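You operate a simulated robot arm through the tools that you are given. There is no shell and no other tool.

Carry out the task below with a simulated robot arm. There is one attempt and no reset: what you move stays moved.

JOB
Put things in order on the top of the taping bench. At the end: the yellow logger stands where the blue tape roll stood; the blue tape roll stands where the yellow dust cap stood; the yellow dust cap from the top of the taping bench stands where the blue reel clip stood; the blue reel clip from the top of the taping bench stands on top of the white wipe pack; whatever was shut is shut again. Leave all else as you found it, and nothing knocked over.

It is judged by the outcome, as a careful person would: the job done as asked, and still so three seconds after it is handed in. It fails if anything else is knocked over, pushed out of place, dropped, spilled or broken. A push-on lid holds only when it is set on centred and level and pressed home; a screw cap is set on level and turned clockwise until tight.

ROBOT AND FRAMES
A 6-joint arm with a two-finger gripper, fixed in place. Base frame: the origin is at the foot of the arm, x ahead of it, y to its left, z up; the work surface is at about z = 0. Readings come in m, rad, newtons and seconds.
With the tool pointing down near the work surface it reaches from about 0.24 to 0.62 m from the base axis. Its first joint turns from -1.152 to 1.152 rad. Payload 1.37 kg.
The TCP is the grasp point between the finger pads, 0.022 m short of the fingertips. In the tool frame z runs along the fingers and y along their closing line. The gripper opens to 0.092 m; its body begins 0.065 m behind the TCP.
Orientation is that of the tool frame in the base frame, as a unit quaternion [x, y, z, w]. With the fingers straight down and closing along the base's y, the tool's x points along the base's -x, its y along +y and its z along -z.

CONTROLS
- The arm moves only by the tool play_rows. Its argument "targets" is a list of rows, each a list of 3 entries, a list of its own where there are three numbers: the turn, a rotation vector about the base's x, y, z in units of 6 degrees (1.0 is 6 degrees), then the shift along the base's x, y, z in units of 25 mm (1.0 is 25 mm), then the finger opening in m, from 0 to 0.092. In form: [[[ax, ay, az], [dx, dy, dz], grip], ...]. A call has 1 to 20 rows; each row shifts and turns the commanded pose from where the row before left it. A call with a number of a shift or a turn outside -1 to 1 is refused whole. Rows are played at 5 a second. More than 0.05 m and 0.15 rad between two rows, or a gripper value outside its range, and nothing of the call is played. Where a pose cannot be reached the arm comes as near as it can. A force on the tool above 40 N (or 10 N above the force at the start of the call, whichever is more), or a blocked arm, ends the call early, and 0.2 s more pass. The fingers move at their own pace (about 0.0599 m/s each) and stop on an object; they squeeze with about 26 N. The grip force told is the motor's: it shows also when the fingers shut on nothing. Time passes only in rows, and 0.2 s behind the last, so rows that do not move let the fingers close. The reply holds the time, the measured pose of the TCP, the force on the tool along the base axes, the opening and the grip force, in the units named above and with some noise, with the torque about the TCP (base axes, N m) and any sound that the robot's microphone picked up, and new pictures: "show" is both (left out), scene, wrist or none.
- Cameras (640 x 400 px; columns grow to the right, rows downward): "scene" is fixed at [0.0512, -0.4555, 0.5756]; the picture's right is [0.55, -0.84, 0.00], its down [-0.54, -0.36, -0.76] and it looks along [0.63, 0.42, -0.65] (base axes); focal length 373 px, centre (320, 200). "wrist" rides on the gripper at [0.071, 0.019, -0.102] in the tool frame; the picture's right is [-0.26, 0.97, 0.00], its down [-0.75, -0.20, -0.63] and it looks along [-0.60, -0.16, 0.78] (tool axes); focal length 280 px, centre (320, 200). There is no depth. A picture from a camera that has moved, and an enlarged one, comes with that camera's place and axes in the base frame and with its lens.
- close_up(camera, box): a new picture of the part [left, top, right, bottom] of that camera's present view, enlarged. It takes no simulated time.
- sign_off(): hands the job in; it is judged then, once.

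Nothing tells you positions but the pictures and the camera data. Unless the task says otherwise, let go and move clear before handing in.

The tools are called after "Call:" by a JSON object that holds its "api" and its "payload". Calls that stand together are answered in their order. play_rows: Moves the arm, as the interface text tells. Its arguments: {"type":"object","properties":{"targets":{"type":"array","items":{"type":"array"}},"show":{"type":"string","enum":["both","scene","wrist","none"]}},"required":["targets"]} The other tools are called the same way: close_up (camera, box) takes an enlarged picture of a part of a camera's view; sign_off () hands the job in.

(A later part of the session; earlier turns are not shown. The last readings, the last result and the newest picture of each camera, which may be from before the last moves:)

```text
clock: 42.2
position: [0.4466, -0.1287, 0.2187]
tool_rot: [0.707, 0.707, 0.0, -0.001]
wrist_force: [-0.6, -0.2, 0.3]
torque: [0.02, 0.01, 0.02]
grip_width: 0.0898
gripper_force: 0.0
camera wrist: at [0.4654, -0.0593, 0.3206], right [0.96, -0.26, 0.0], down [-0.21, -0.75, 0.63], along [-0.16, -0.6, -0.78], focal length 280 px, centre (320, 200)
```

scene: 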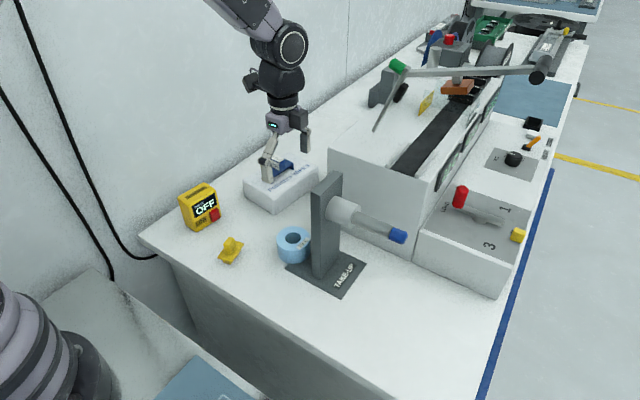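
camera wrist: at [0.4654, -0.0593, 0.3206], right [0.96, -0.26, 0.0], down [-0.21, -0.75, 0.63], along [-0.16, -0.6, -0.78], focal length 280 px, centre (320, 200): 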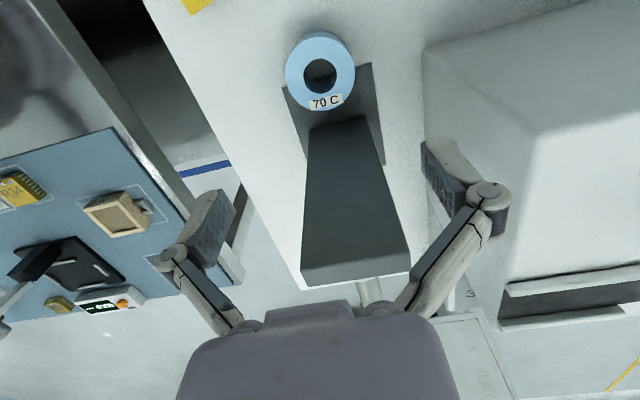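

Call:
{"api": "close_up", "payload": {"camera": "wrist", "box": [260, 20, 400, 120]}}

Call:
{"api": "close_up", "payload": {"camera": "scene", "box": [265, 215, 345, 285]}}

```text
4.00 times, centred on (330, 70) of wrist
camera zoom: at [0.4654, -0.0593, 0.3206], right [0.96, -0.26, 0.0], down [-0.21, -0.75, 0.63], along [-0.16, -0.6, -0.78], focal length 1122 px, centre (280, 720)
```

zoom: 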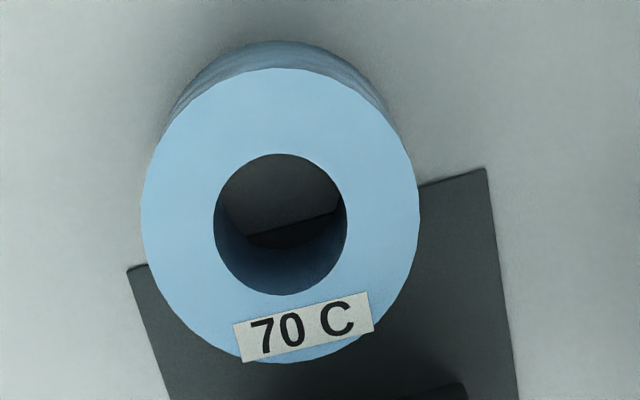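

```text
5.71 times, centred on (305, 250) of scene
camera zoom: at [0.0512, -0.4555, 0.5756], right [0.55, -0.84, 0.0], down [-0.54, -0.36, -0.76], along [0.63, 0.42, -0.65], focal length 2134 px, centre (406, -86)
```

zoom: 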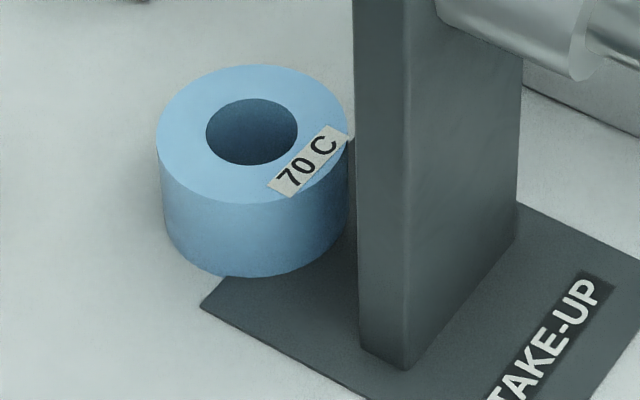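

The roll is centred about (0.448, -0.130) with 66 mm diameter, partly standing on the thin base plate. I'll lower with the fingers at x on either side of it.

Call:
{"api": "play_rows", "payload": {"targets": [[[0, 0, 0], [0.05, -0.05, -1], 0.092], [[0, 0, 0], [0, 0, -1], 0.092], [[0, 0, 0], [0, 0, -1], 0.092], [[0, 0, 0], [0, 0, -1], 0.092], [[0, 0, 0], [0, 0, -1], 0.092], [[0, 0, 0], [0, 0, -0.8], 0.092], [[0, 0, 0], [0, 0, 0], 0.092]]}}

Call:
{"api": "close_up", "payload": {"camera": "scene", "box": [240, 120, 380, 290]}}

```text
clock: 43.8
position: [0.4471, -0.13, 0.0734]
tool_rot: [0.707, 0.708, 0.0, 0.0]
wrist_force: [-0.5, -0.3, 0.2]
torque: [0.0, 0.01, 0.0]
grip_width: 0.092
gripper_force: 0.1
camera wrist: at [0.4652, -0.0607, 0.1761], right [0.97, -0.26, 0.0], down [-0.2, -0.75, 0.63], along [-0.16, -0.6, -0.78], focal length 280 px, centre (320, 200)
```

scene: 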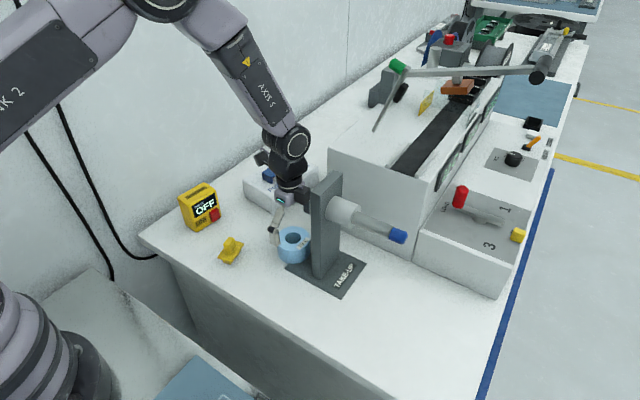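
wrist: 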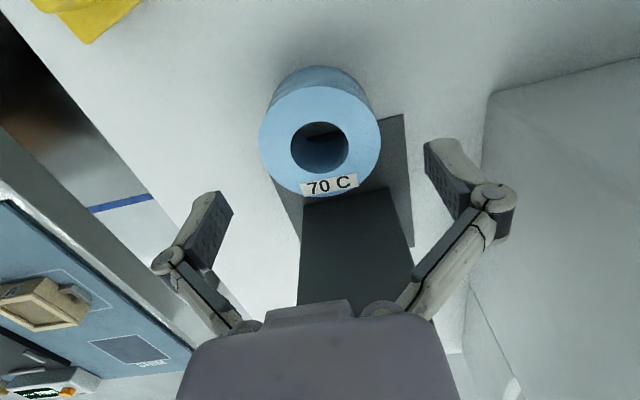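

```text
2.35 times, centred on (310, 205) of scene
camera zoom: at [0.0512, -0.4555, 0.5756], right [0.55, -0.84, 0.0], down [-0.54, -0.36, -0.76], along [0.63, 0.42, -0.65], focal length 879 px, centre (344, 188)
```

zoom: 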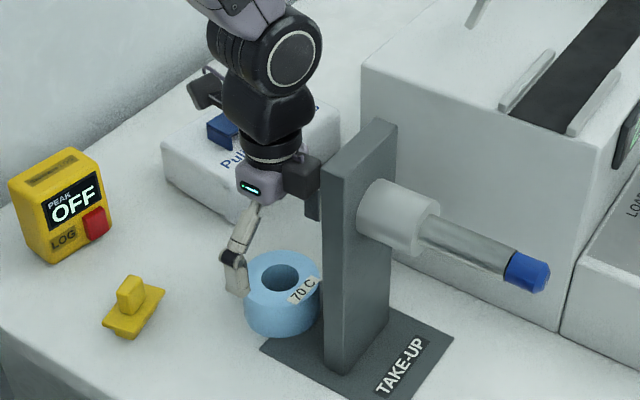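

I notice a dark block on the gripper's far side that comes close to the post. I'll look closely before going lower.

Call:
{"api": "close_up", "payload": {"camera": "scene", "box": [270, 150, 350, 220]}}

Call:
{"api": "close_up", "payload": {"camera": "wrist", "box": [180, 60, 500, 320]}}

```text
5.71 times, centred on (310, 185) of scene
camera zoom: at [0.0512, -0.4555, 0.5756], right [0.55, -0.84, 0.0], down [-0.54, -0.36, -0.76], along [0.63, 0.42, -0.65], focal length 2134 px, centre (377, 286)
```

zoom: 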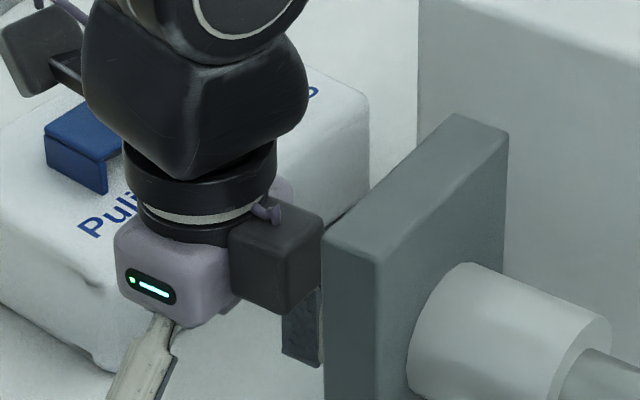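

```text
1.54 times, centred on (340, 190) of wrist
camera zoom: at [0.4652, -0.0607, 0.1761], right [0.97, -0.26, 0.0], down [-0.2, -0.75, 0.63], along [-0.16, -0.6, -0.78], focal length 431 px, centre (289, 215)
```

zoom: 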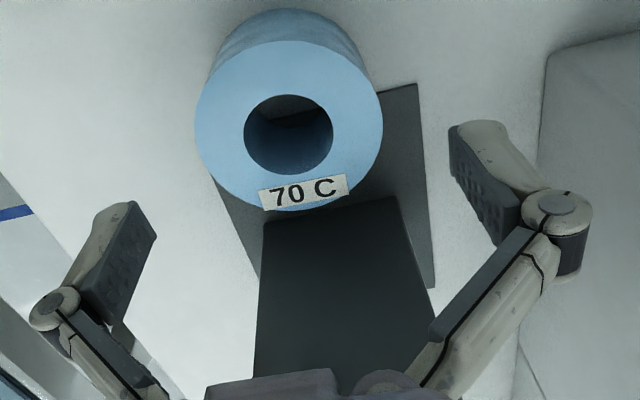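

The block clears the post by roughly 2 cm. I'll lower straight down to grasp height and close on the roll.

Call:
{"api": "play_rows", "payload": {"targets": [[[0, 0, 0], [0.03, 0, -0.6], 0.092], [[0, 0, 0], [0, 0, -0.6], 0.092], [[0, 0, 0], [0, 0, -0.5], 0.092], [[0, 0, 0], [0, 0, 0], 0.092], [[0, 0, 0], [0, 0, 0], 0.075], [[0, 0, 0], [0, 0, 0], 0.05], [[0, 0, 0], [0, 0, 0], 0.05], [[0, 0, 0], [0, 0, 0], 0.05]]}}

Call:
{"api": "close_up", "payload": {"camera": "scene", "box": [240, 120, 380, 290]}}

```text
clock: 45.6
position: [0.4486, -0.1307, 0.0325]
tool_rot: [0.707, 0.708, 0.001, 0.0]
wrist_force: [0.6, 1.3, 4.0]
torque: [-0.04, 0.0, -0.01]
grip_width: 0.0589
gripper_force: 26.0
camera wrist: at [0.466, -0.061, 0.1346], right [0.97, -0.26, 0.0], down [-0.2, -0.75, 0.63], along [-0.16, -0.6, -0.78], focal length 280 px, centre (320, 200)
```

scene: 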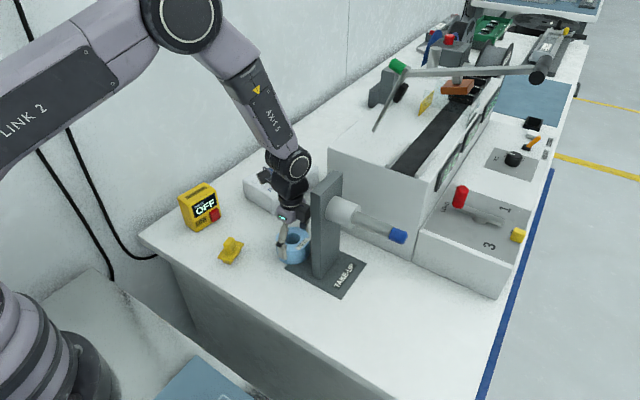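
wrist: 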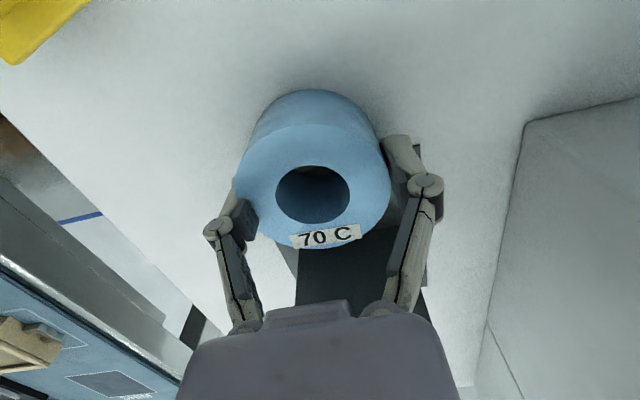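

```text
2.35 times, centred on (310, 205) of scene
camera zoom: at [0.0512, -0.4555, 0.5756], right [0.55, -0.84, 0.0], down [-0.54, -0.36, -0.76], along [0.63, 0.42, -0.65], focal length 879 px, centre (344, 188)
```

zoom: 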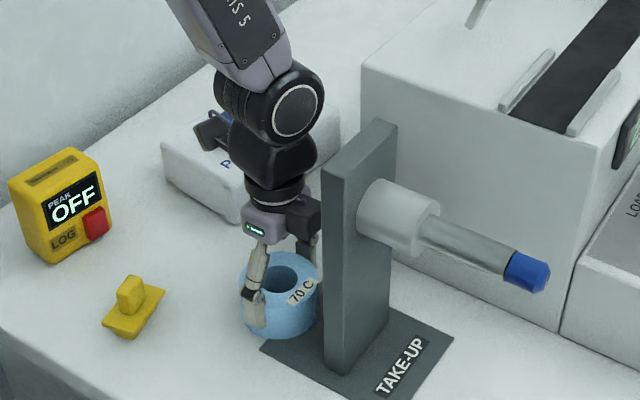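

The fingers have stopped on the roll with full grip force, centred on it. I'll lift a little to check the hold.

Call:
{"api": "play_rows", "payload": {"targets": [[[0, 0, 0], [0, 0, 0.3], 0.045], [[0, 0, 0], [0, 0, 0.5], 0.045], [[0, 0, 0], [0, 0, 0.5], 0.045], [[0, 0, 0], [0, 0, 0], 0.045]]}}

Call:
{"api": "close_up", "payload": {"camera": "scene", "box": [250, 180, 350, 290]}}

```text
clock: 46.6
position: [0.4487, -0.1295, 0.0643]
tool_rot: [0.706, 0.708, 0.0, 0.001]
wrist_force: [0.8, -0.1, -0.5]
torque: [0.02, 0.01, -0.03]
grip_width: 0.0592
gripper_force: 25.9
camera wrist: at [0.4668, -0.0604, 0.1663], right [0.97, -0.26, 0.0], down [-0.2, -0.75, 0.63], along [-0.16, -0.6, -0.78], focal length 280 px, centre (320, 200)
```

scene: 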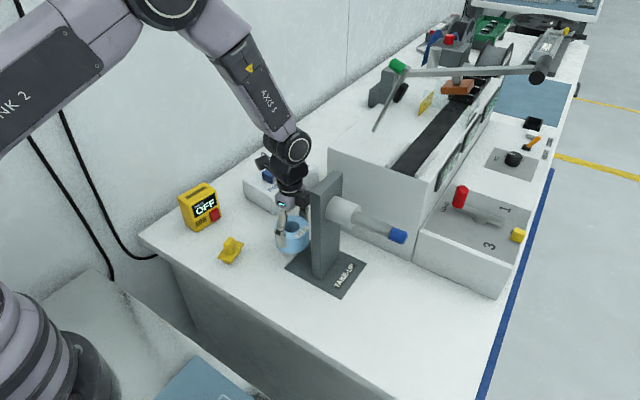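
wrist: 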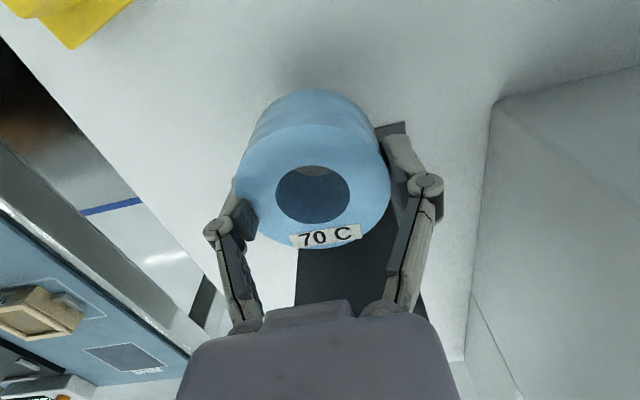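

```text
3.64 times, centred on (300, 235) of scene
camera zoom: at [0.0512, -0.4555, 0.5756], right [0.55, -0.84, 0.0], down [-0.54, -0.36, -0.76], along [0.63, 0.42, -0.65], focal length 1358 px, centre (393, 73)
```

zoom: 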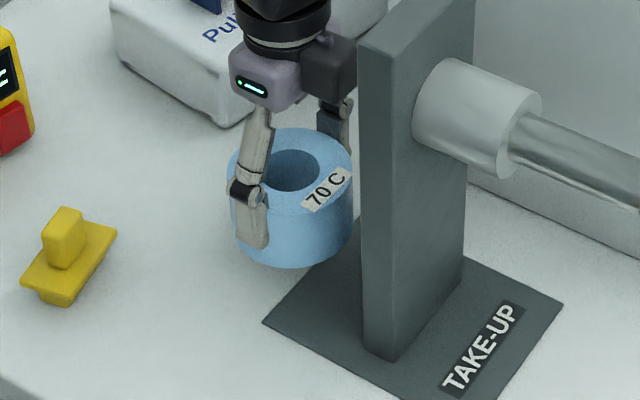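

The roll is held securely. I'll raise it above the post, swing it round the front, and carry it to above the dust cap's old spot while turning the camera side away from the spindle.

Call:
{"api": "play_rows", "payload": {"targets": [[[0, 0, 0], [0, 0, 0.95], 0.045], [[0, 0, 0], [0, 0, 0.95], 0.045], [[0, 0, 0], [0, 0, 0.95], 0.045], [[0, 0, 0], [0, 0, 0.95], 0.045], [[0, 0, 0], [0, 0, 0.95], 0.045], [[0, 0, 0], [0, 0, 0.95], 0.045], [[0, 0, 0], [0, 0, 0.95], 0.045], [[0, 0, 0], [0, 0, 0.95], 0.045], [[0, 0, 1], [-0.89, 0, 0.1], 0.045], [[0, 0, 1], [-0.89, 0, 0.1], 0.045], [[0, 0, 1], [-0.89, 0, 0], 0.045], [[0, 0, 1], [-0.89, 0, 0], 0.045], [[0, 0, 0], [0, 0, 0], 0.045]], "show": "scene"}}

Call:
{"api": "play_rows", "payload": {"targets": [[[0, 0, 1], [0.109, -0.945, 0], 0.045], [[0, 0, 1], [0.109, -0.945, 0], 0.045], [[0, 0, 1], [0.109, -0.945, 0], 0.045], [[0, 0, 1], [0.109, -0.945, 0], 0.045], [[0, 0, 1], [0.109, -0.945, 0], 0.045], [[0, 0, 1], [0.109, -0.945, 0], 0.045], [[0, 0, 1], [0.109, -0.945, 0], 0.045], [[0, 0, 1], [0.109, -0.945, 0], 0.045], [[0, 0, 1], [0.109, -0.945, 0], 0.045], [[0, 0, 1], [0.109, -0.945, 0], 0.045], [[0, 0, 1], [0.109, -0.945, 0], 0.045], [[0, 0, 0], [0, 0, 0], 0.045], [[0, 0, 0], [0, 0, 0], 0.045]]}}

```text
clock: 49.4
position: [0.3596, -0.1302, 0.2588]
tool_rot: [0.544, 0.839, 0.0, 0.0]
wrist_force: [-0.1, -0.2, -0.8]
torque: [-0.06, 0.0, 0.01]
grip_width: 0.0588
gripper_force: 26.3
```

scene: 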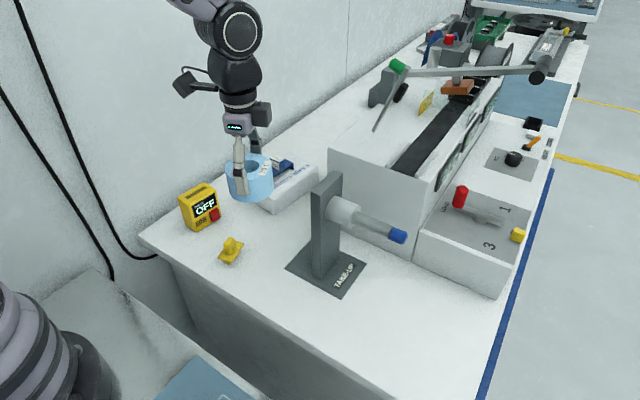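

```text
clock: 52.2
position: [0.387, -0.3871, 0.2576]
tool_rot: [-0.001, 1.0, 0.001, 0.0]
wrist_force: [0.5, -0.3, -1.4]
torque: [0.01, -0.01, 0.0]
grip_width: 0.0591
gripper_force: 26.1
camera wrist: at [0.3156, -0.3714, 0.3609], right [0.26, 0.97, 0.0], down [0.75, -0.2, 0.62], along [0.6, -0.16, -0.78], focal length 280 px, centre (320, 200)
```

scene: 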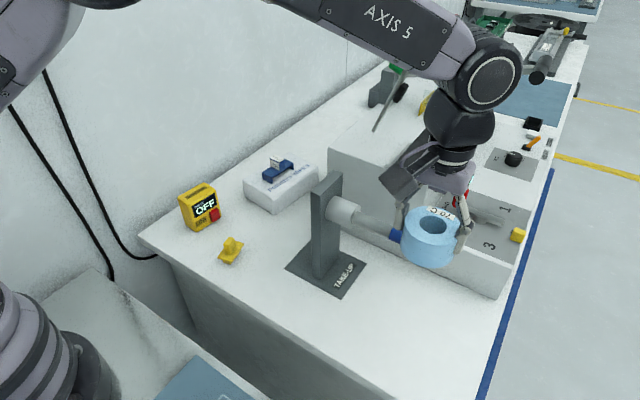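
wrist: 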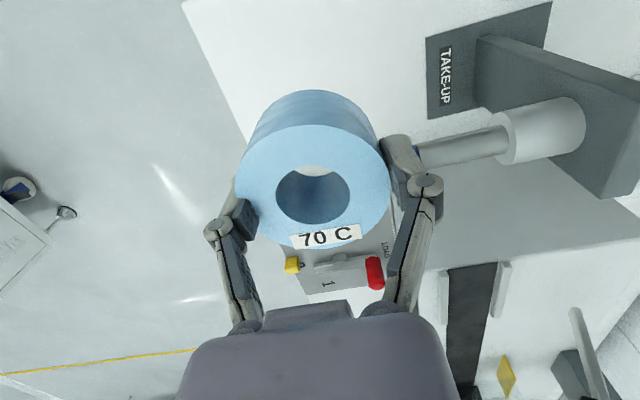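

I'm above the target. I'll make a small position correction and lower to just above the bench.

Call:
{"api": "play_rows", "payload": {"targets": [[[0, 0, 0], [0.12, -0.12, -0.5], 0.045], [[0, 0, 0], [0, 0, -1], 0.045], [[0, 0, 0], [0, 0, -1], 0.045], [[0, 0, 0], [0, 0, -1], 0.045], [[0, 0, 0], [0, 0, -1], 0.045], [[0, 0, 0], [0, 0, -1], 0.045], [[0, 0, 0], [0, 0, -1], 0.045], [[0, 0, 0], [0, 0, -1], 0.045], [[0, 0, 0], [0, 0, -0.8], 0.045], [[0, 0, 0], [0, 0, 0], 0.045], [[0, 0, 0], [0, 0, 0], 0.045]]}}

Call:
{"api": "close_up", "payload": {"camera": "scene", "box": [340, 240, 480, 370]}}

```text
clock: 54.6
position: [0.3913, -0.3922, 0.0507]
tool_rot: [-0.001, 1.0, 0.0, 0.001]
wrist_force: [0.6, 0.4, -1.0]
torque: [0.01, 0.01, 0.02]
grip_width: 0.0591
gripper_force: 25.6
camera wrist: at [0.3199, -0.3738, 0.1529], right [0.26, 0.97, 0.0], down [0.75, -0.2, 0.63], along [0.6, -0.16, -0.78], focal length 280 px, centre (320, 200)
```

scene: 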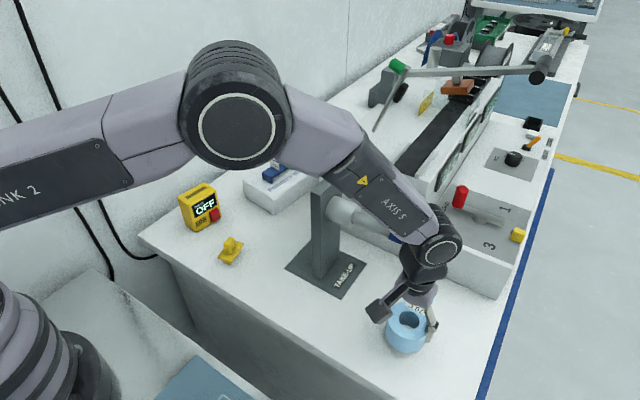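
wrist: 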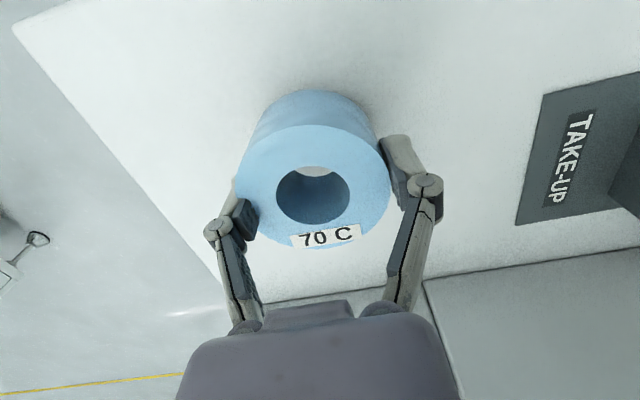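

```text
3.08 times, centred on (410, 305) of scene
camera zoom: at [0.0512, -0.4555, 0.5755], right [0.55, -0.84, 0.0], down [-0.54, -0.36, -0.76], along [0.63, 0.42, -0.65], focal length 1149 px, centre (43, -123)
```

zoom: 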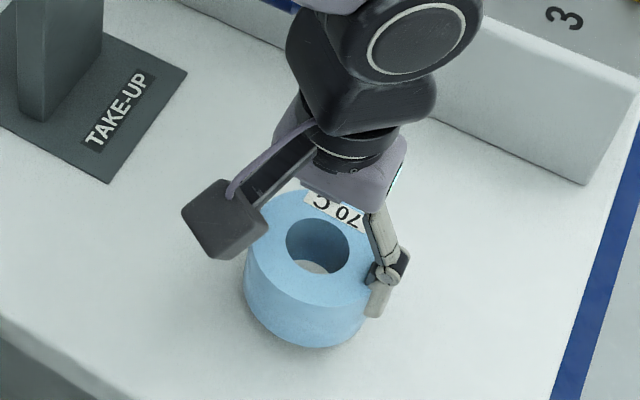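

Call:
{"api": "play_rows", "payload": {"targets": [[[0, 0, 0], [-0.04, 0.06, -0.3], 0.045], [[0, 0, 0], [0, 0, -0.3], 0.045], [[0, 0, 0], [0, 0, 0], 0.045]], "show": "none"}}

Call:
{"api": "play_rows", "payload": {"targets": [[[0, 0, 0], [0, 0, -0.06], 0.045], [[0, 0, 0], [0, 0, 0], 0.045]], "show": "none"}}

```text
clock: 55.4
position: [0.3917, -0.3895, 0.0365]
tool_rot: [-0.001, 1.0, 0.0, -0.001]
wrist_force: [-0.4, 0.7, -1.1]
torque: [0.02, 0.02, -0.02]
grip_width: 0.0593
gripper_force: 26.3
```

```text
clock: 56.0
position: [0.3907, -0.3883, 0.0348]
tool_rot: [0.0, 1.0, 0.0, 0.0]
wrist_force: [-0.4, 0.6, -1.7]
torque: [0.0, 0.03, -0.02]
grip_width: 0.059
gripper_force: 25.9
```

Call:
{"api": "play_rows", "payload": {"targets": [[[0, 0, 0], [0, 0, -0.06], 0.045], [[0, 0, 0], [0, 0, 0], 0.045]], "show": "none"}}

Call:
{"api": "play_rows", "payload": {"targets": [[[0, 0, 0], [0, 0, -0.06], 0.045], [[0, 0, 0], [0, 0, 0], 0.045]], "show": "none"}}

```text
clock: 56.6
position: [0.3927, -0.3889, 0.034]
tool_rot: [-0.001, 1.0, 0.0, 0.001]
wrist_force: [-0.2, 0.1, -1.1]
torque: [0.03, -0.02, -0.01]
grip_width: 0.059
gripper_force: 25.6
```

```text
clock: 57.2
position: [0.3933, -0.3901, 0.0327]
tool_rot: [-0.001, 1.0, 0.0, 0.0]
wrist_force: [-1.2, 1.6, 3.3]
torque: [0.16, -0.08, 0.02]
grip_width: 0.0592
gripper_force: 26.0
```

Call:
{"api": "play_rows", "payload": {"targets": [[[0, 0, 0], [0, 0, -0.04], 0.045], [[0, 0, 0], [0, 0, 0], 0.045]], "show": "none"}}

```text
clock: 57.8
position: [0.3932, -0.3897, 0.0327]
tool_rot: [-0.001, 1.0, 0.0, 0.0]
wrist_force: [-3.4, 8.2, 16.9]
torque: [0.29, 0.12, -0.01]
grip_width: 0.0589
gripper_force: 25.7
```

The roll is firmly down. I'll relax, open fully and rise straight up.

Call:
{"api": "play_rows", "payload": {"targets": [[[0, 0, 0], [0, 0, 0.04], 0.045], [[0, 0, 0], [0, 0, 0], 0.045], [[0, 0, 0], [0, 0, 0], 0.066], [[0, 0, 0], [0, 0, 0], 0.08], [[0, 0, 0], [0, 0, 0], 0.092], [[0, 0, 0], [0, 0, 0], 0.092], [[0, 0, 0], [0, 0, 0.4], 0.092], [[0, 0, 0], [0, 0, 1], 0.092], [[0, 0, 0], [0, 0, 1], 0.092], [[0, 0, 0], [0, 0, 1], 0.092], [[0, 0, 0], [0, 0, 1], 0.092], [[0, 0, 0], [0, 0, 1], 0.092], [[0, 0, 0], [0, 0, 1], 0.092], [[0, 0, 0], [0, 0, 1], 0.092], [[0, 0, 0], [0, 0, 1], 0.092], [[0, 0, 0], [0, 0, 0.6], 0.092], [[0, 0, 0], [0, 0, 0], 0.092]]}}

Call:
{"api": "close_up", "payload": {"camera": "scene", "box": [340, 270, 480, 380]}}

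Call:
{"api": "close_up", "payload": {"camera": "scene", "box": [170, 170, 370, 300]}}

```text
clock: 61.4
position: [0.3899, -0.3918, 0.2561]
tool_rot: [-0.001, 1.0, 0.0, 0.0]
wrist_force: [0.1, -1.0, -0.1]
torque: [0.01, 0.01, 0.02]
grip_width: 0.092
gripper_force: 0.0
camera wrist: at [0.3182, -0.3731, 0.359], right [0.26, 0.97, 0.0], down [0.75, -0.2, 0.62], along [0.6, -0.16, -0.78], focal length 280 px, centre (320, 200)
```

scene: 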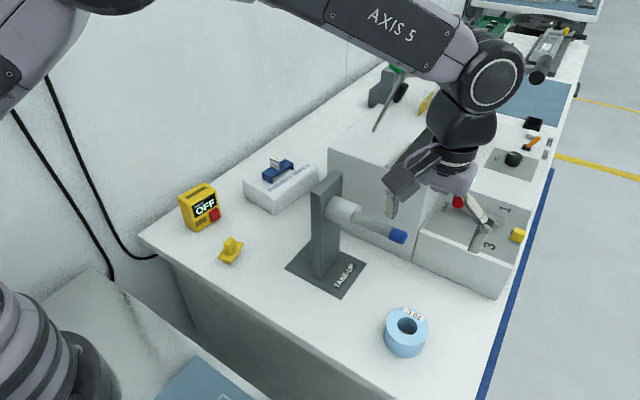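
wrist: 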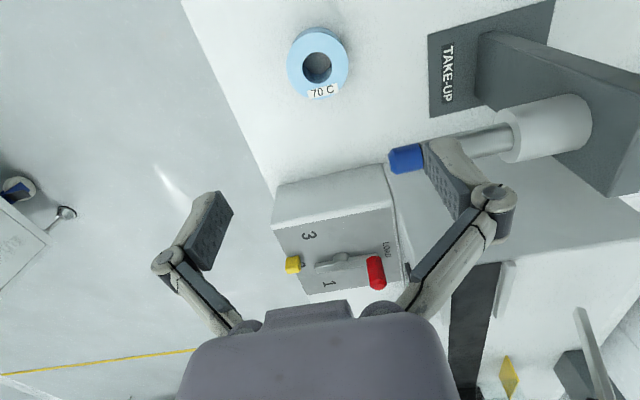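

```text
3.64 times, centred on (410, 325) of scene
camera zoom: at [0.0512, -0.4555, 0.5756], right [0.55, -0.84, 0.0], down [-0.54, -0.36, -0.76], along [0.63, 0.42, -0.65], focal length 1358 px, centre (-7, -254)
```

zoom: 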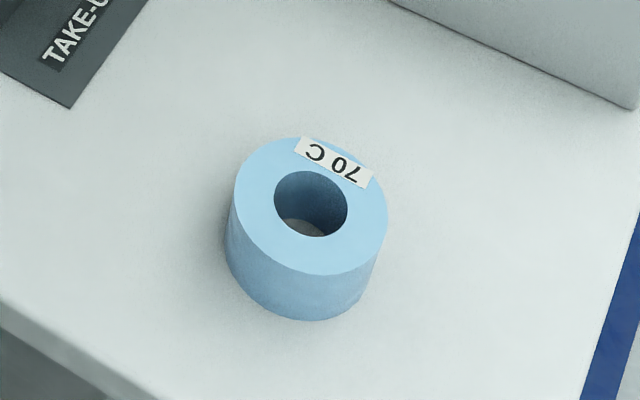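

```text
3.08 times, centred on (270, 235) of scene
camera zoom: at [0.0512, -0.4555, 0.5756], right [0.55, -0.84, 0.0], down [-0.54, -0.36, -0.76], along [0.63, 0.42, -0.65], focal length 1149 px, centre (474, 92)
```

zoom: 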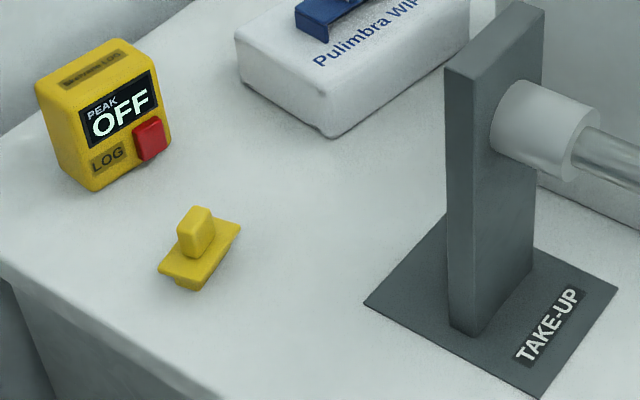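

The roll stands level within a few millimetres of the cap's old place, and the base plate by the post is paper-thin. Now the logger: I'll swing over to it with the camera side turned away from the wall and take a good look.

Call:
{"api": "play_rows", "payload": {"targets": [[[0, 0, 0.667], [-0.15, 0.97, 0], 0.092], [[0, 0, 0.667], [-0.15, 0.97, 0], 0.092], [[0, 0, 0.667], [-0.15, 0.97, 0], 0.092], [[0, 0, 0.667], [-0.15, 0.97, 0], 0.092], [[0, 0, 0.667], [-0.15, 0.97, 0], 0.092], [[0, 0, 0.667], [-0.15, 0.97, 0], 0.092], [[0, 0, 0.667], [-0.15, 0.97, 0], 0.092], [[0, 0, 0.667], [-0.15, 0.97, 0], 0.092], [[0, 0, 0.667], [0, 0.97, 0], 0.092], [[0, 0, 0.667], [0, 0.97, 0], 0.092], [[0, 0, 0.667], [0, 0.97, 0], 0.092], [[0, 0, 0.667], [0, 0.97, 0], 0.092], [[0, 0, 0.667], [0.245, 0.97, 0], 0.092], [[0, 0, 0.667], [0.245, 0.97, 0], 0.092], [[0, 0, 0.667], [0.245, 0.97, 0], 0.092], [[0, 0, 0.667], [0.245, 0.97, 0], 0.092], [[0, 0, 0.667], [0.245, 0.97, 0], 0.092], [[0, 0, 0.667], [0.245, 0.97, 0], 0.092], [[0, 0, 0.667], [0.245, 0.97, 0], 0.092], [[0, 0, 0.667], [0.245, 0.97, 0], 0.092]]}}

Call:
{"api": "close_up", "payload": {"camera": "wrist", "box": [250, 10, 410, 120]}}

```text
clock: 65.6
position: [0.4109, 0.0937, 0.2572]
tool_rot: [-0.644, 0.765, 0.0, -0.001]
wrist_force: [-0.5, 1.2, -0.5]
torque: [-0.03, -0.02, -0.01]
grip_width: 0.0919
gripper_force: 0.0
camera wrist: at [0.3784, 0.0258, 0.3601], right [-0.91, 0.42, 0.0], down [0.33, 0.71, 0.63], along [0.26, 0.57, -0.78], focal length 280 px, centre (320, 200)
```

scene: 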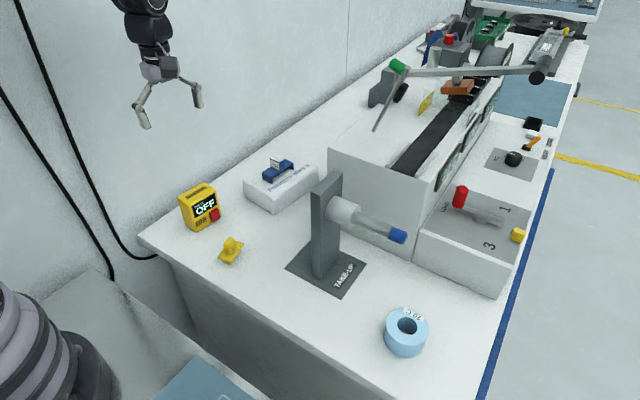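
wrist: 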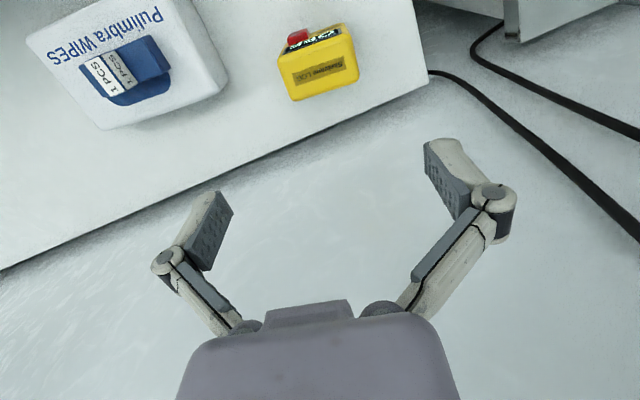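

```text
3.64 times, centred on (330, 65) of wrist
camera zoom: at [0.3784, 0.0258, 0.3601], right [-0.91, 0.42, 0.0], down [0.33, 0.71, 0.63], along [0.26, 0.57, -0.78], focal length 1020 px, centre (284, 691)
```

zoom: 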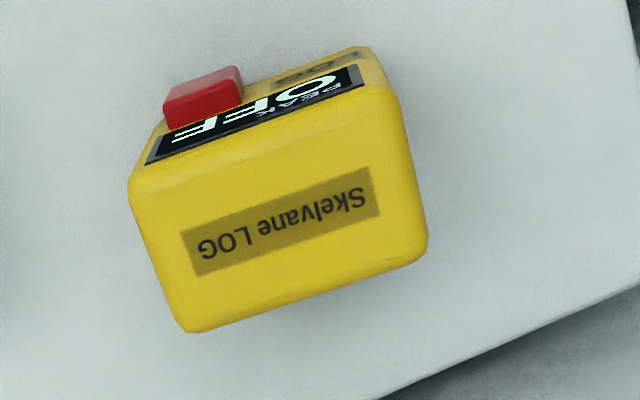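

I see the logger from above: centre about (0.408, 0.091), width line turned about -8°, red button on its -y face away from the finger sides. I'll descend to just above it and check alignment.

Call:
{"api": "play_rows", "payload": {"targets": [[[0, 0, 0.3], [-0.12, -0.08, -0.9], 0.092], [[0, 0, 0], [0, 0, -1], 0.092], [[0, 0, 0], [0, 0, -1], 0.092], [[0, 0, 0], [0, 0, -1], 0.092], [[0, 0, 0], [0, 0, -1], 0.092], [[0, 0, 0], [0, 0, -0.9], 0.092], [[0, 0, 0], [0, 0, 0], 0.092], [[0, 0, 0], [0, 0, 0], 0.092]]}}

Call:
{"api": "close_up", "payload": {"camera": "wrist", "box": [180, 40, 500, 240]}}

Call:
{"api": "close_up", "payload": {"camera": "scene", "box": [140, 120, 270, 260]}}

```text
clock: 67.4
position: [0.4059, 0.0917, 0.1116]
tool_rot: [-0.656, 0.755, 0.0, 0.0]
wrist_force: [-0.6, 0.0, -0.5]
torque: [-0.03, 0.02, -0.01]
grip_width: 0.092
gripper_force: 0.1
camera wrist: at [0.3761, 0.0222, 0.2141], right [-0.92, 0.4, 0.0], down [0.31, 0.72, 0.63], along [0.25, 0.57, -0.78], focal length 280 px, centre (320, 200)
```

scene: 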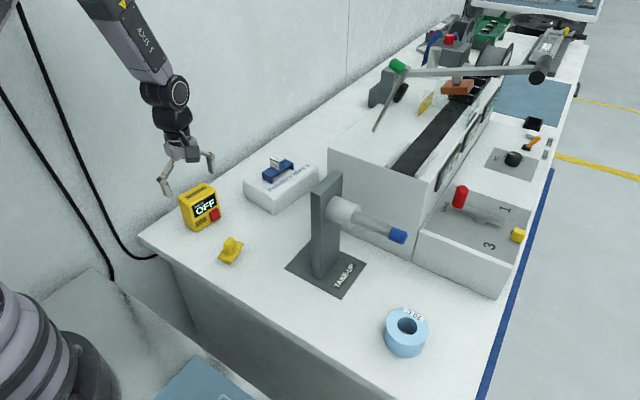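
wrist: 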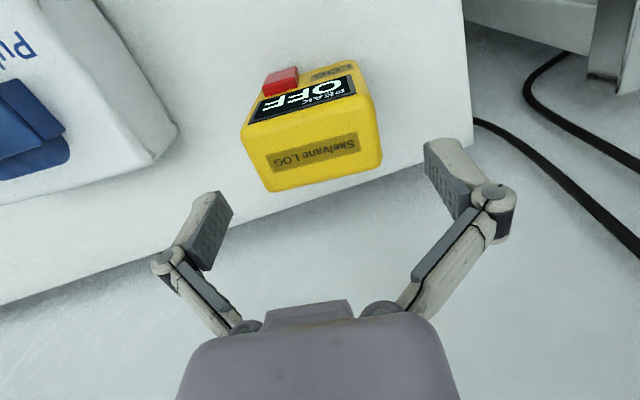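

```text
2.00 times, centred on (340, 140) of wrist
camera zoom: at [0.3761, 0.0222, 0.2141], right [-0.92, 0.4, 0.0], down [0.31, 0.72, 0.63], along [0.25, 0.57, -0.78], focal length 561 px, centre (280, 320)
```

zoom: 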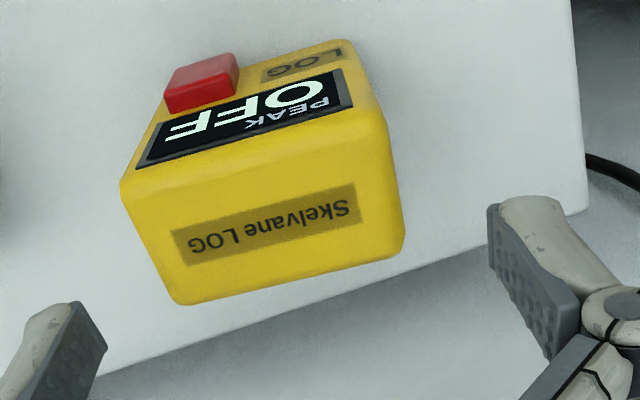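

```text
2.86 times, centred on (205, 190) of scene
camera zoom: at [0.0512, -0.4555, 0.5756], right [0.55, -0.84, 0.0], down [-0.54, -0.36, -0.76], along [0.63, 0.42, -0.65], focal length 1067 px, centre (649, 229)
```

zoom: 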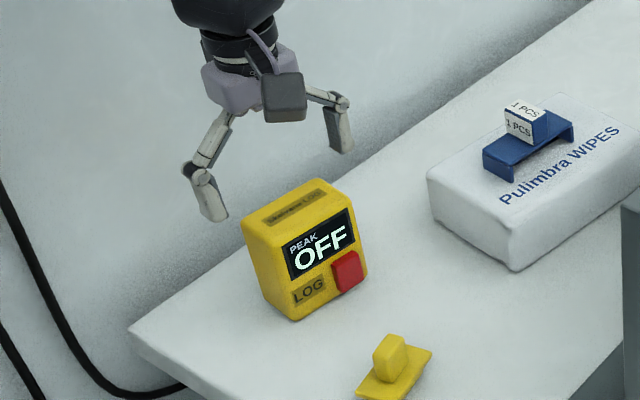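

The logger sits between the finger lines with about 12 mm spare on each side. I'll descend to mid-height and close on its narrow sides.

Call:
{"api": "play_rows", "payload": {"targets": [[[0, 0, 0], [0.08, -0.03, -0.9], 0.092], [[0, 0, 0], [0, 0, -0.9], 0.092], [[0, 0, 0], [0, 0, -0.86], 0.092], [[0, 0, 0], [0, 0, 0], 0.092], [[0, 0, 0], [0, 0, 0], 0.075], [[0, 0, 0], [0, 0, 0], 0.055], [[0, 0, 0], [0, 0, 0], 0.055], [[0, 0, 0], [0, 0, 0], 0.055]]}}

Call:
{"api": "close_up", "payload": {"camera": "scene", "box": [140, 120, 270, 260]}}

```text
clock: 69.2
position: [0.4091, 0.0896, 0.0466]
tool_rot: [-0.655, 0.755, -0.001, 0.0]
wrist_force: [-1.2, -1.1, 20.9]
torque: [0.0, 0.02, 0.15]
grip_width: 0.0741
gripper_force: 25.7
camera wrist: at [0.3782, 0.0215, 0.1482], right [-0.92, 0.4, 0.0], down [0.31, 0.72, 0.63], along [0.25, 0.57, -0.78], focal length 280 px, centre (320, 200)
```

scene: 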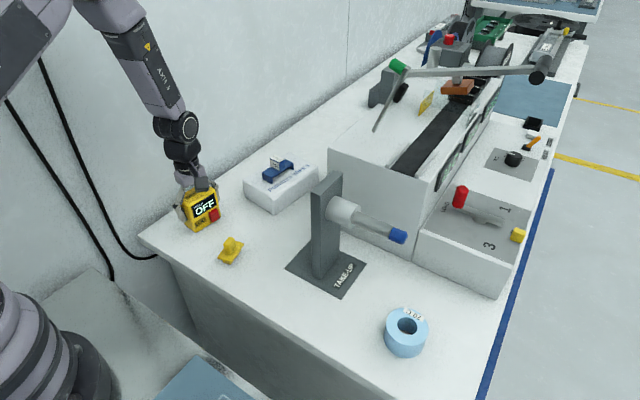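
wrist: 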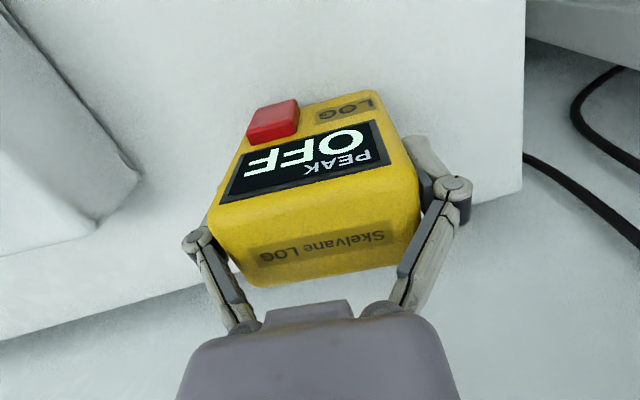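

```text
2.86 times, centred on (205, 190) of scene
camera zoom: at [0.0511, -0.4555, 0.5755], right [0.55, -0.84, 0.0], down [-0.54, -0.36, -0.76], along [0.63, 0.42, -0.65], focal length 1067 px, centre (649, 229)
```

zoom: 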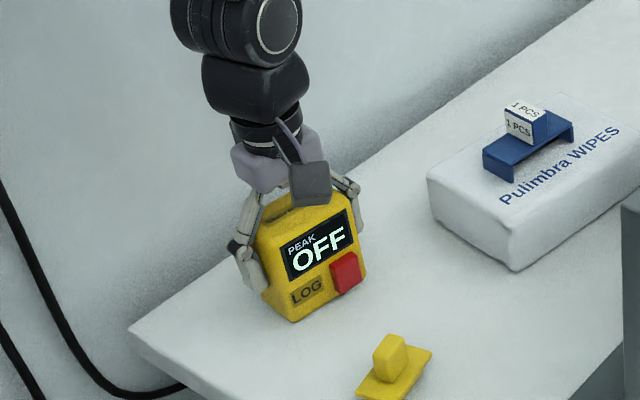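

The logger is gripped (74 mm wide) and the upward force is just the fingers settling against the bench. I'll lift it, bring it a few centimetres away from the wall, and set it down briefly so I can re-grasp it from the other side (otherwise the camera arm would hit the post at the final spot).

Call:
{"api": "play_rows", "payload": {"targets": [[[0, 0, 0], [0, 0, 0.3], 0.055], [[0, 0, 0], [0, 0, 0.5], 0.055], [[0, 0, 0], [0, 0, 0.6], 0.055], [[0, 0, 0], [0, 0, 0], 0.055]]}}

Call:
{"api": "close_up", "payload": {"camera": "scene", "box": [140, 120, 270, 260]}}

```text
clock: 70.2
position: [0.4082, 0.0914, 0.0811]
tool_rot: [-0.655, 0.755, 0.0, 0.001]
wrist_force: [-0.2, 0.7, -0.7]
torque: [-0.01, 0.0, -0.01]
grip_width: 0.0714
gripper_force: 25.8
camera wrist: at [0.3786, 0.0216, 0.183], right [-0.92, 0.4, 0.0], down [0.31, 0.72, 0.62], along [0.25, 0.57, -0.78], focal length 280 px, centre (320, 200)
```

scene: 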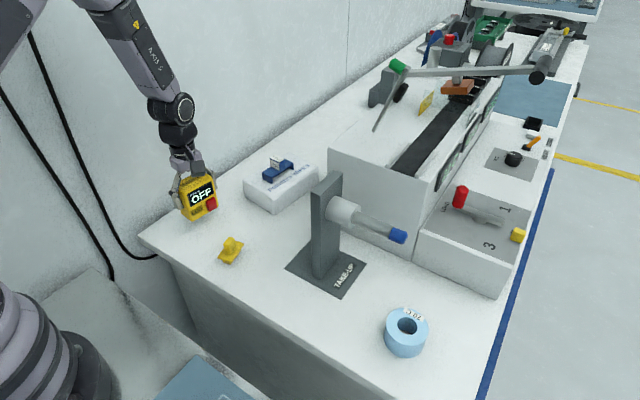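
wrist: 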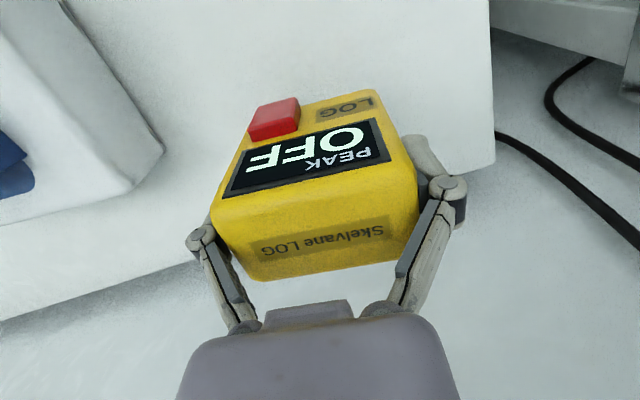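

```text
2.86 times, centred on (205, 190) of scene
camera zoom: at [0.0512, -0.4555, 0.5756], right [0.55, -0.84, 0.0], down [-0.54, -0.36, -0.76], along [0.63, 0.42, -0.65], focal length 1067 px, centre (649, 229)
```

zoom: 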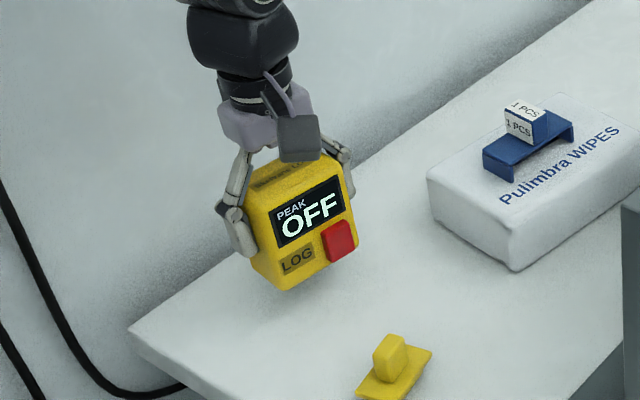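

The logger hangs level in the grip. I'll move it to a free spot at about (0.425, 0.035), squaring it up with the bench, then lower.

Call:
{"api": "play_rows", "payload": {"targets": [[[0, 0, 0], [0, 0, 1], 0.055], [[0, 0, 0.457], [0.227, -0.753, 0], 0.055], [[0, 0, 0.457], [0.227, -0.753, 0], 0.055], [[0, 0, 0.457], [0.227, -0.753, 0], 0.055], [[0, 0, 0], [0, 0, 0], 0.055], [[0, 0, 0], [0, 0, -0.7], 0.055], [[0, 0, 0], [0, 0, -0.7], 0.055], [[0, 0, 0], [0, 0, -0.6], 0.055], [[0, 0, 0], [0, 0, 0], 0.055]]}}

Call:
{"api": "close_up", "payload": {"camera": "scene", "box": [160, 140, 290, 270]}}

```text
clock: 72.2
position: [0.4253, 0.0361, 0.0557]
tool_rot: [0.708, -0.706, 0.0, 0.0]
wrist_force: [0.3, -0.5, -1.5]
torque: [-0.02, -0.01, -0.01]
grip_width: 0.0712
gripper_force: 25.9
camera wrist: at [0.4054, -0.0371, 0.1571], right [-0.97, 0.26, 0.0], down [0.2, 0.75, 0.63], along [0.16, 0.6, -0.78], focal length 280 px, centre (320, 200)
```

scene: 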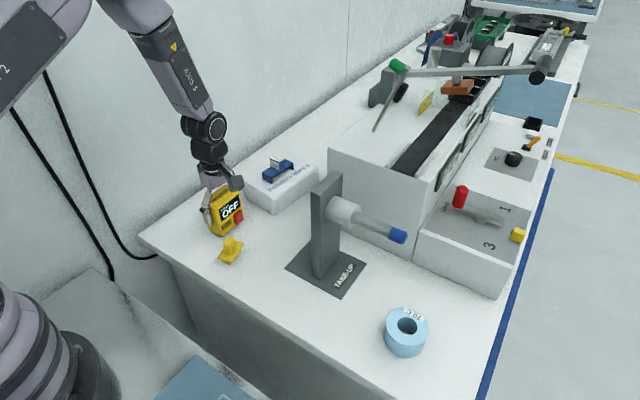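
wrist: 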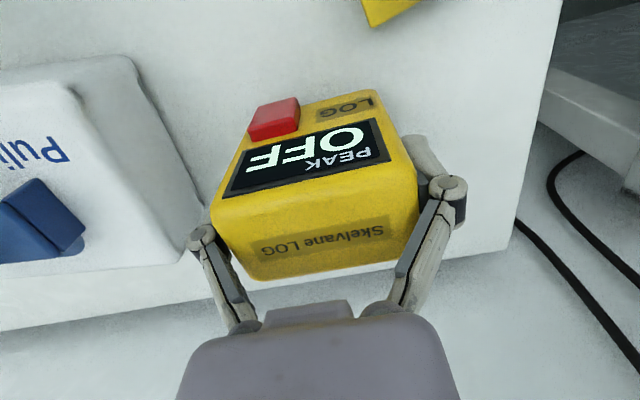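

```text
3.08 times, centred on (225, 205) of scene
camera zoom: at [0.0512, -0.4555, 0.5756], right [0.55, -0.84, 0.0], down [-0.54, -0.36, -0.76], along [0.63, 0.42, -0.65], focal length 1149 px, centre (612, 185)
```

zoom: 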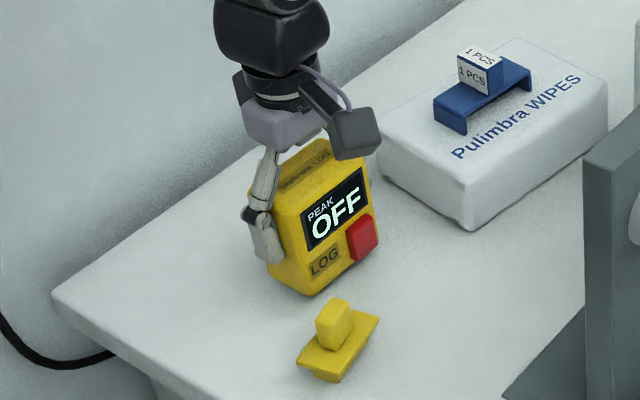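

Call:
{"api": "play_rows", "payload": {"targets": [[[0, 0, 0], [0, 0, -0.16], 0.055], [[0, 0, 0], [0, 0, 0], 0.055]], "show": "none"}}

Call:
{"api": "play_rows", "payload": {"targets": [[[0, 0, 0], [0, 0, -0.08], 0.055], [[0, 0, 0], [0, 0, 0], 0.055]], "show": "none"}}

```text
clock: 72.8
position: [0.4261, 0.0362, 0.0504]
tool_rot: [-0.707, 0.707, 0.0, 0.0]
wrist_force: [0.8, 0.3, -1.5]
torque: [0.02, -0.01, -0.02]
grip_width: 0.0715
gripper_force: 25.9
```

```text
clock: 73.4
position: [0.4262, 0.0357, 0.0484]
tool_rot: [0.708, -0.707, 0.0, -0.001]
wrist_force: [-0.7, 0.0, -1.1]
torque: [-0.03, -0.01, -0.03]
grip_width: 0.0716
gripper_force: 26.3
```

Call:
{"api": "play_rows", "payload": {"targets": [[[0, 0, 0], [0, 0, -0.08], 0.055], [[0, 0, 0], [0, 0, 0], 0.055]], "show": "none"}}

Call:
{"api": "play_rows", "payload": {"targets": [[[0, 0, 0], [0, 0, -0.05], 0.055], [[0, 0, 0], [0, 0, 0], 0.055]], "show": "none"}}

```text
clock: 74.0
position: [0.427, 0.0342, 0.0479]
tool_rot: [0.708, -0.707, 0.0, -0.001]
wrist_force: [-11.5, 5.3, 31.1]
torque: [0.1, 0.28, -0.05]
grip_width: 0.0718
gripper_force: 25.9
```

```text
clock: 74.4
position: [0.4266, 0.035, 0.0484]
tool_rot: [-0.707, 0.707, 0.0, 0.001]
wrist_force: [-2.5, 0.2, 6.6]
torque: [-0.15, -0.09, -0.01]
grip_width: 0.0721
gripper_force: 26.0
stopped in row 2: the force on the tool passed its limit at 46 N (the readings are from after the stop); the commanded pose is now the measured one
```

The logger is on the bench (a little harder than intended, but it stands). I'll open and rise clear, then look at it.

Call:
{"api": "play_rows", "payload": {"targets": [[[0, 0, 0], [0, 0, 0.02], 0.055], [[0, 0, 0], [0, 0, 0], 0.078], [[0, 0, 0], [0, 0, 0], 0.092], [[0, 0, 0], [0, 0, 0], 0.092], [[0, 0, 0], [0, 0, 0.5], 0.092], [[0, 0, 0], [0, 0, 1], 0.092], [[0, 0, 0], [0, 0, 1], 0.092], [[0, 0, 0], [0, 0, 1], 0.092], [[0, 0, 0], [0, 0, 1], 0.092], [[0, 0, 0], [0, 0, 1], 0.092], [[0, 0, 0], [0, 0, 1], 0.092], [[0, 0, 0], [0, 0, 0], 0.092]]}}

Call:
{"api": "close_up", "payload": {"camera": "scene", "box": [160, 150, 300, 270]}}

Call:
{"api": "close_up", "payload": {"camera": "wrist", "box": [240, 20, 420, 140]}}

```text
clock: 77.0
position: [0.4262, 0.0331, 0.2122]
tool_rot: [0.708, -0.706, 0.0, 0.0]
wrist_force: [-0.6, -0.2, 0.4]
torque: [0.02, -0.02, -0.03]
grip_width: 0.0921
gripper_force: 0.1
camera wrist: at [0.4062, -0.0382, 0.314], right [-0.97, 0.26, 0.0], down [0.2, 0.75, 0.62], along [0.16, 0.6, -0.78], focal length 280 px, centre (320, 200)
```

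scene: 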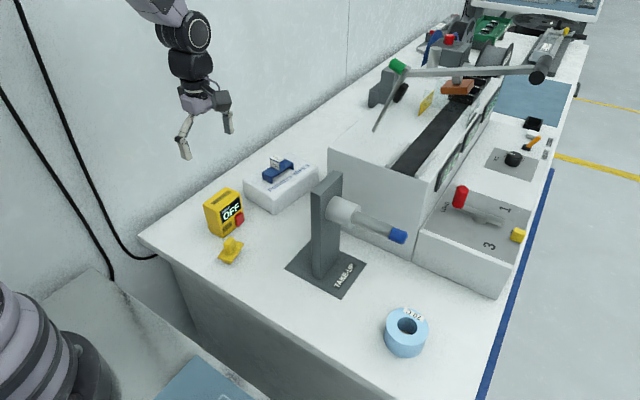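
wrist: 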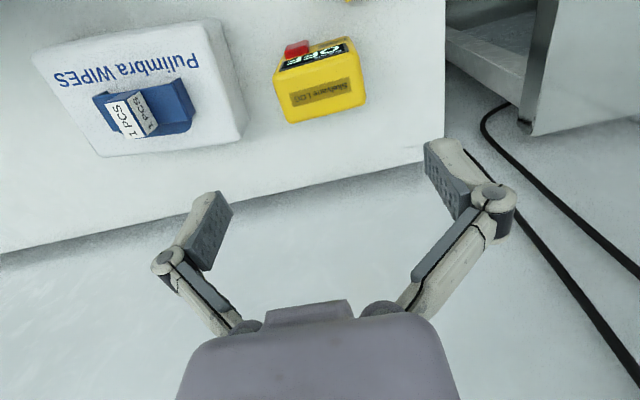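

```text
3.33 times, centred on (230, 210) of scene
camera zoom: at [0.0512, -0.4555, 0.5756], right [0.55, -0.84, 0.0], down [-0.54, -0.36, -0.76], along [0.63, 0.42, -0.65], focal length 1245 px, centre (620, 167)
```

zoom: 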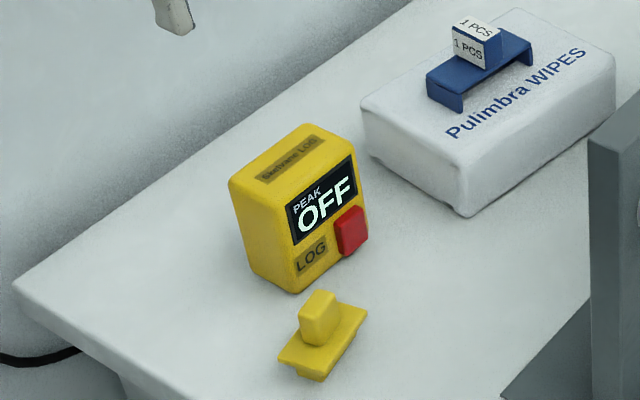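

```text
3.33 times, centred on (330, 80) of wrist
camera zoom: at [0.4062, -0.0382, 0.314], right [-0.97, 0.26, 0.0], down [0.2, 0.75, 0.62], along [0.16, 0.6, -0.78], focal length 935 px, centre (287, 600)
```

zoom: 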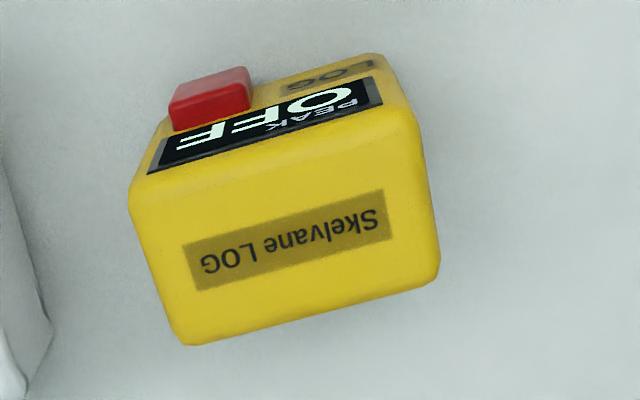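

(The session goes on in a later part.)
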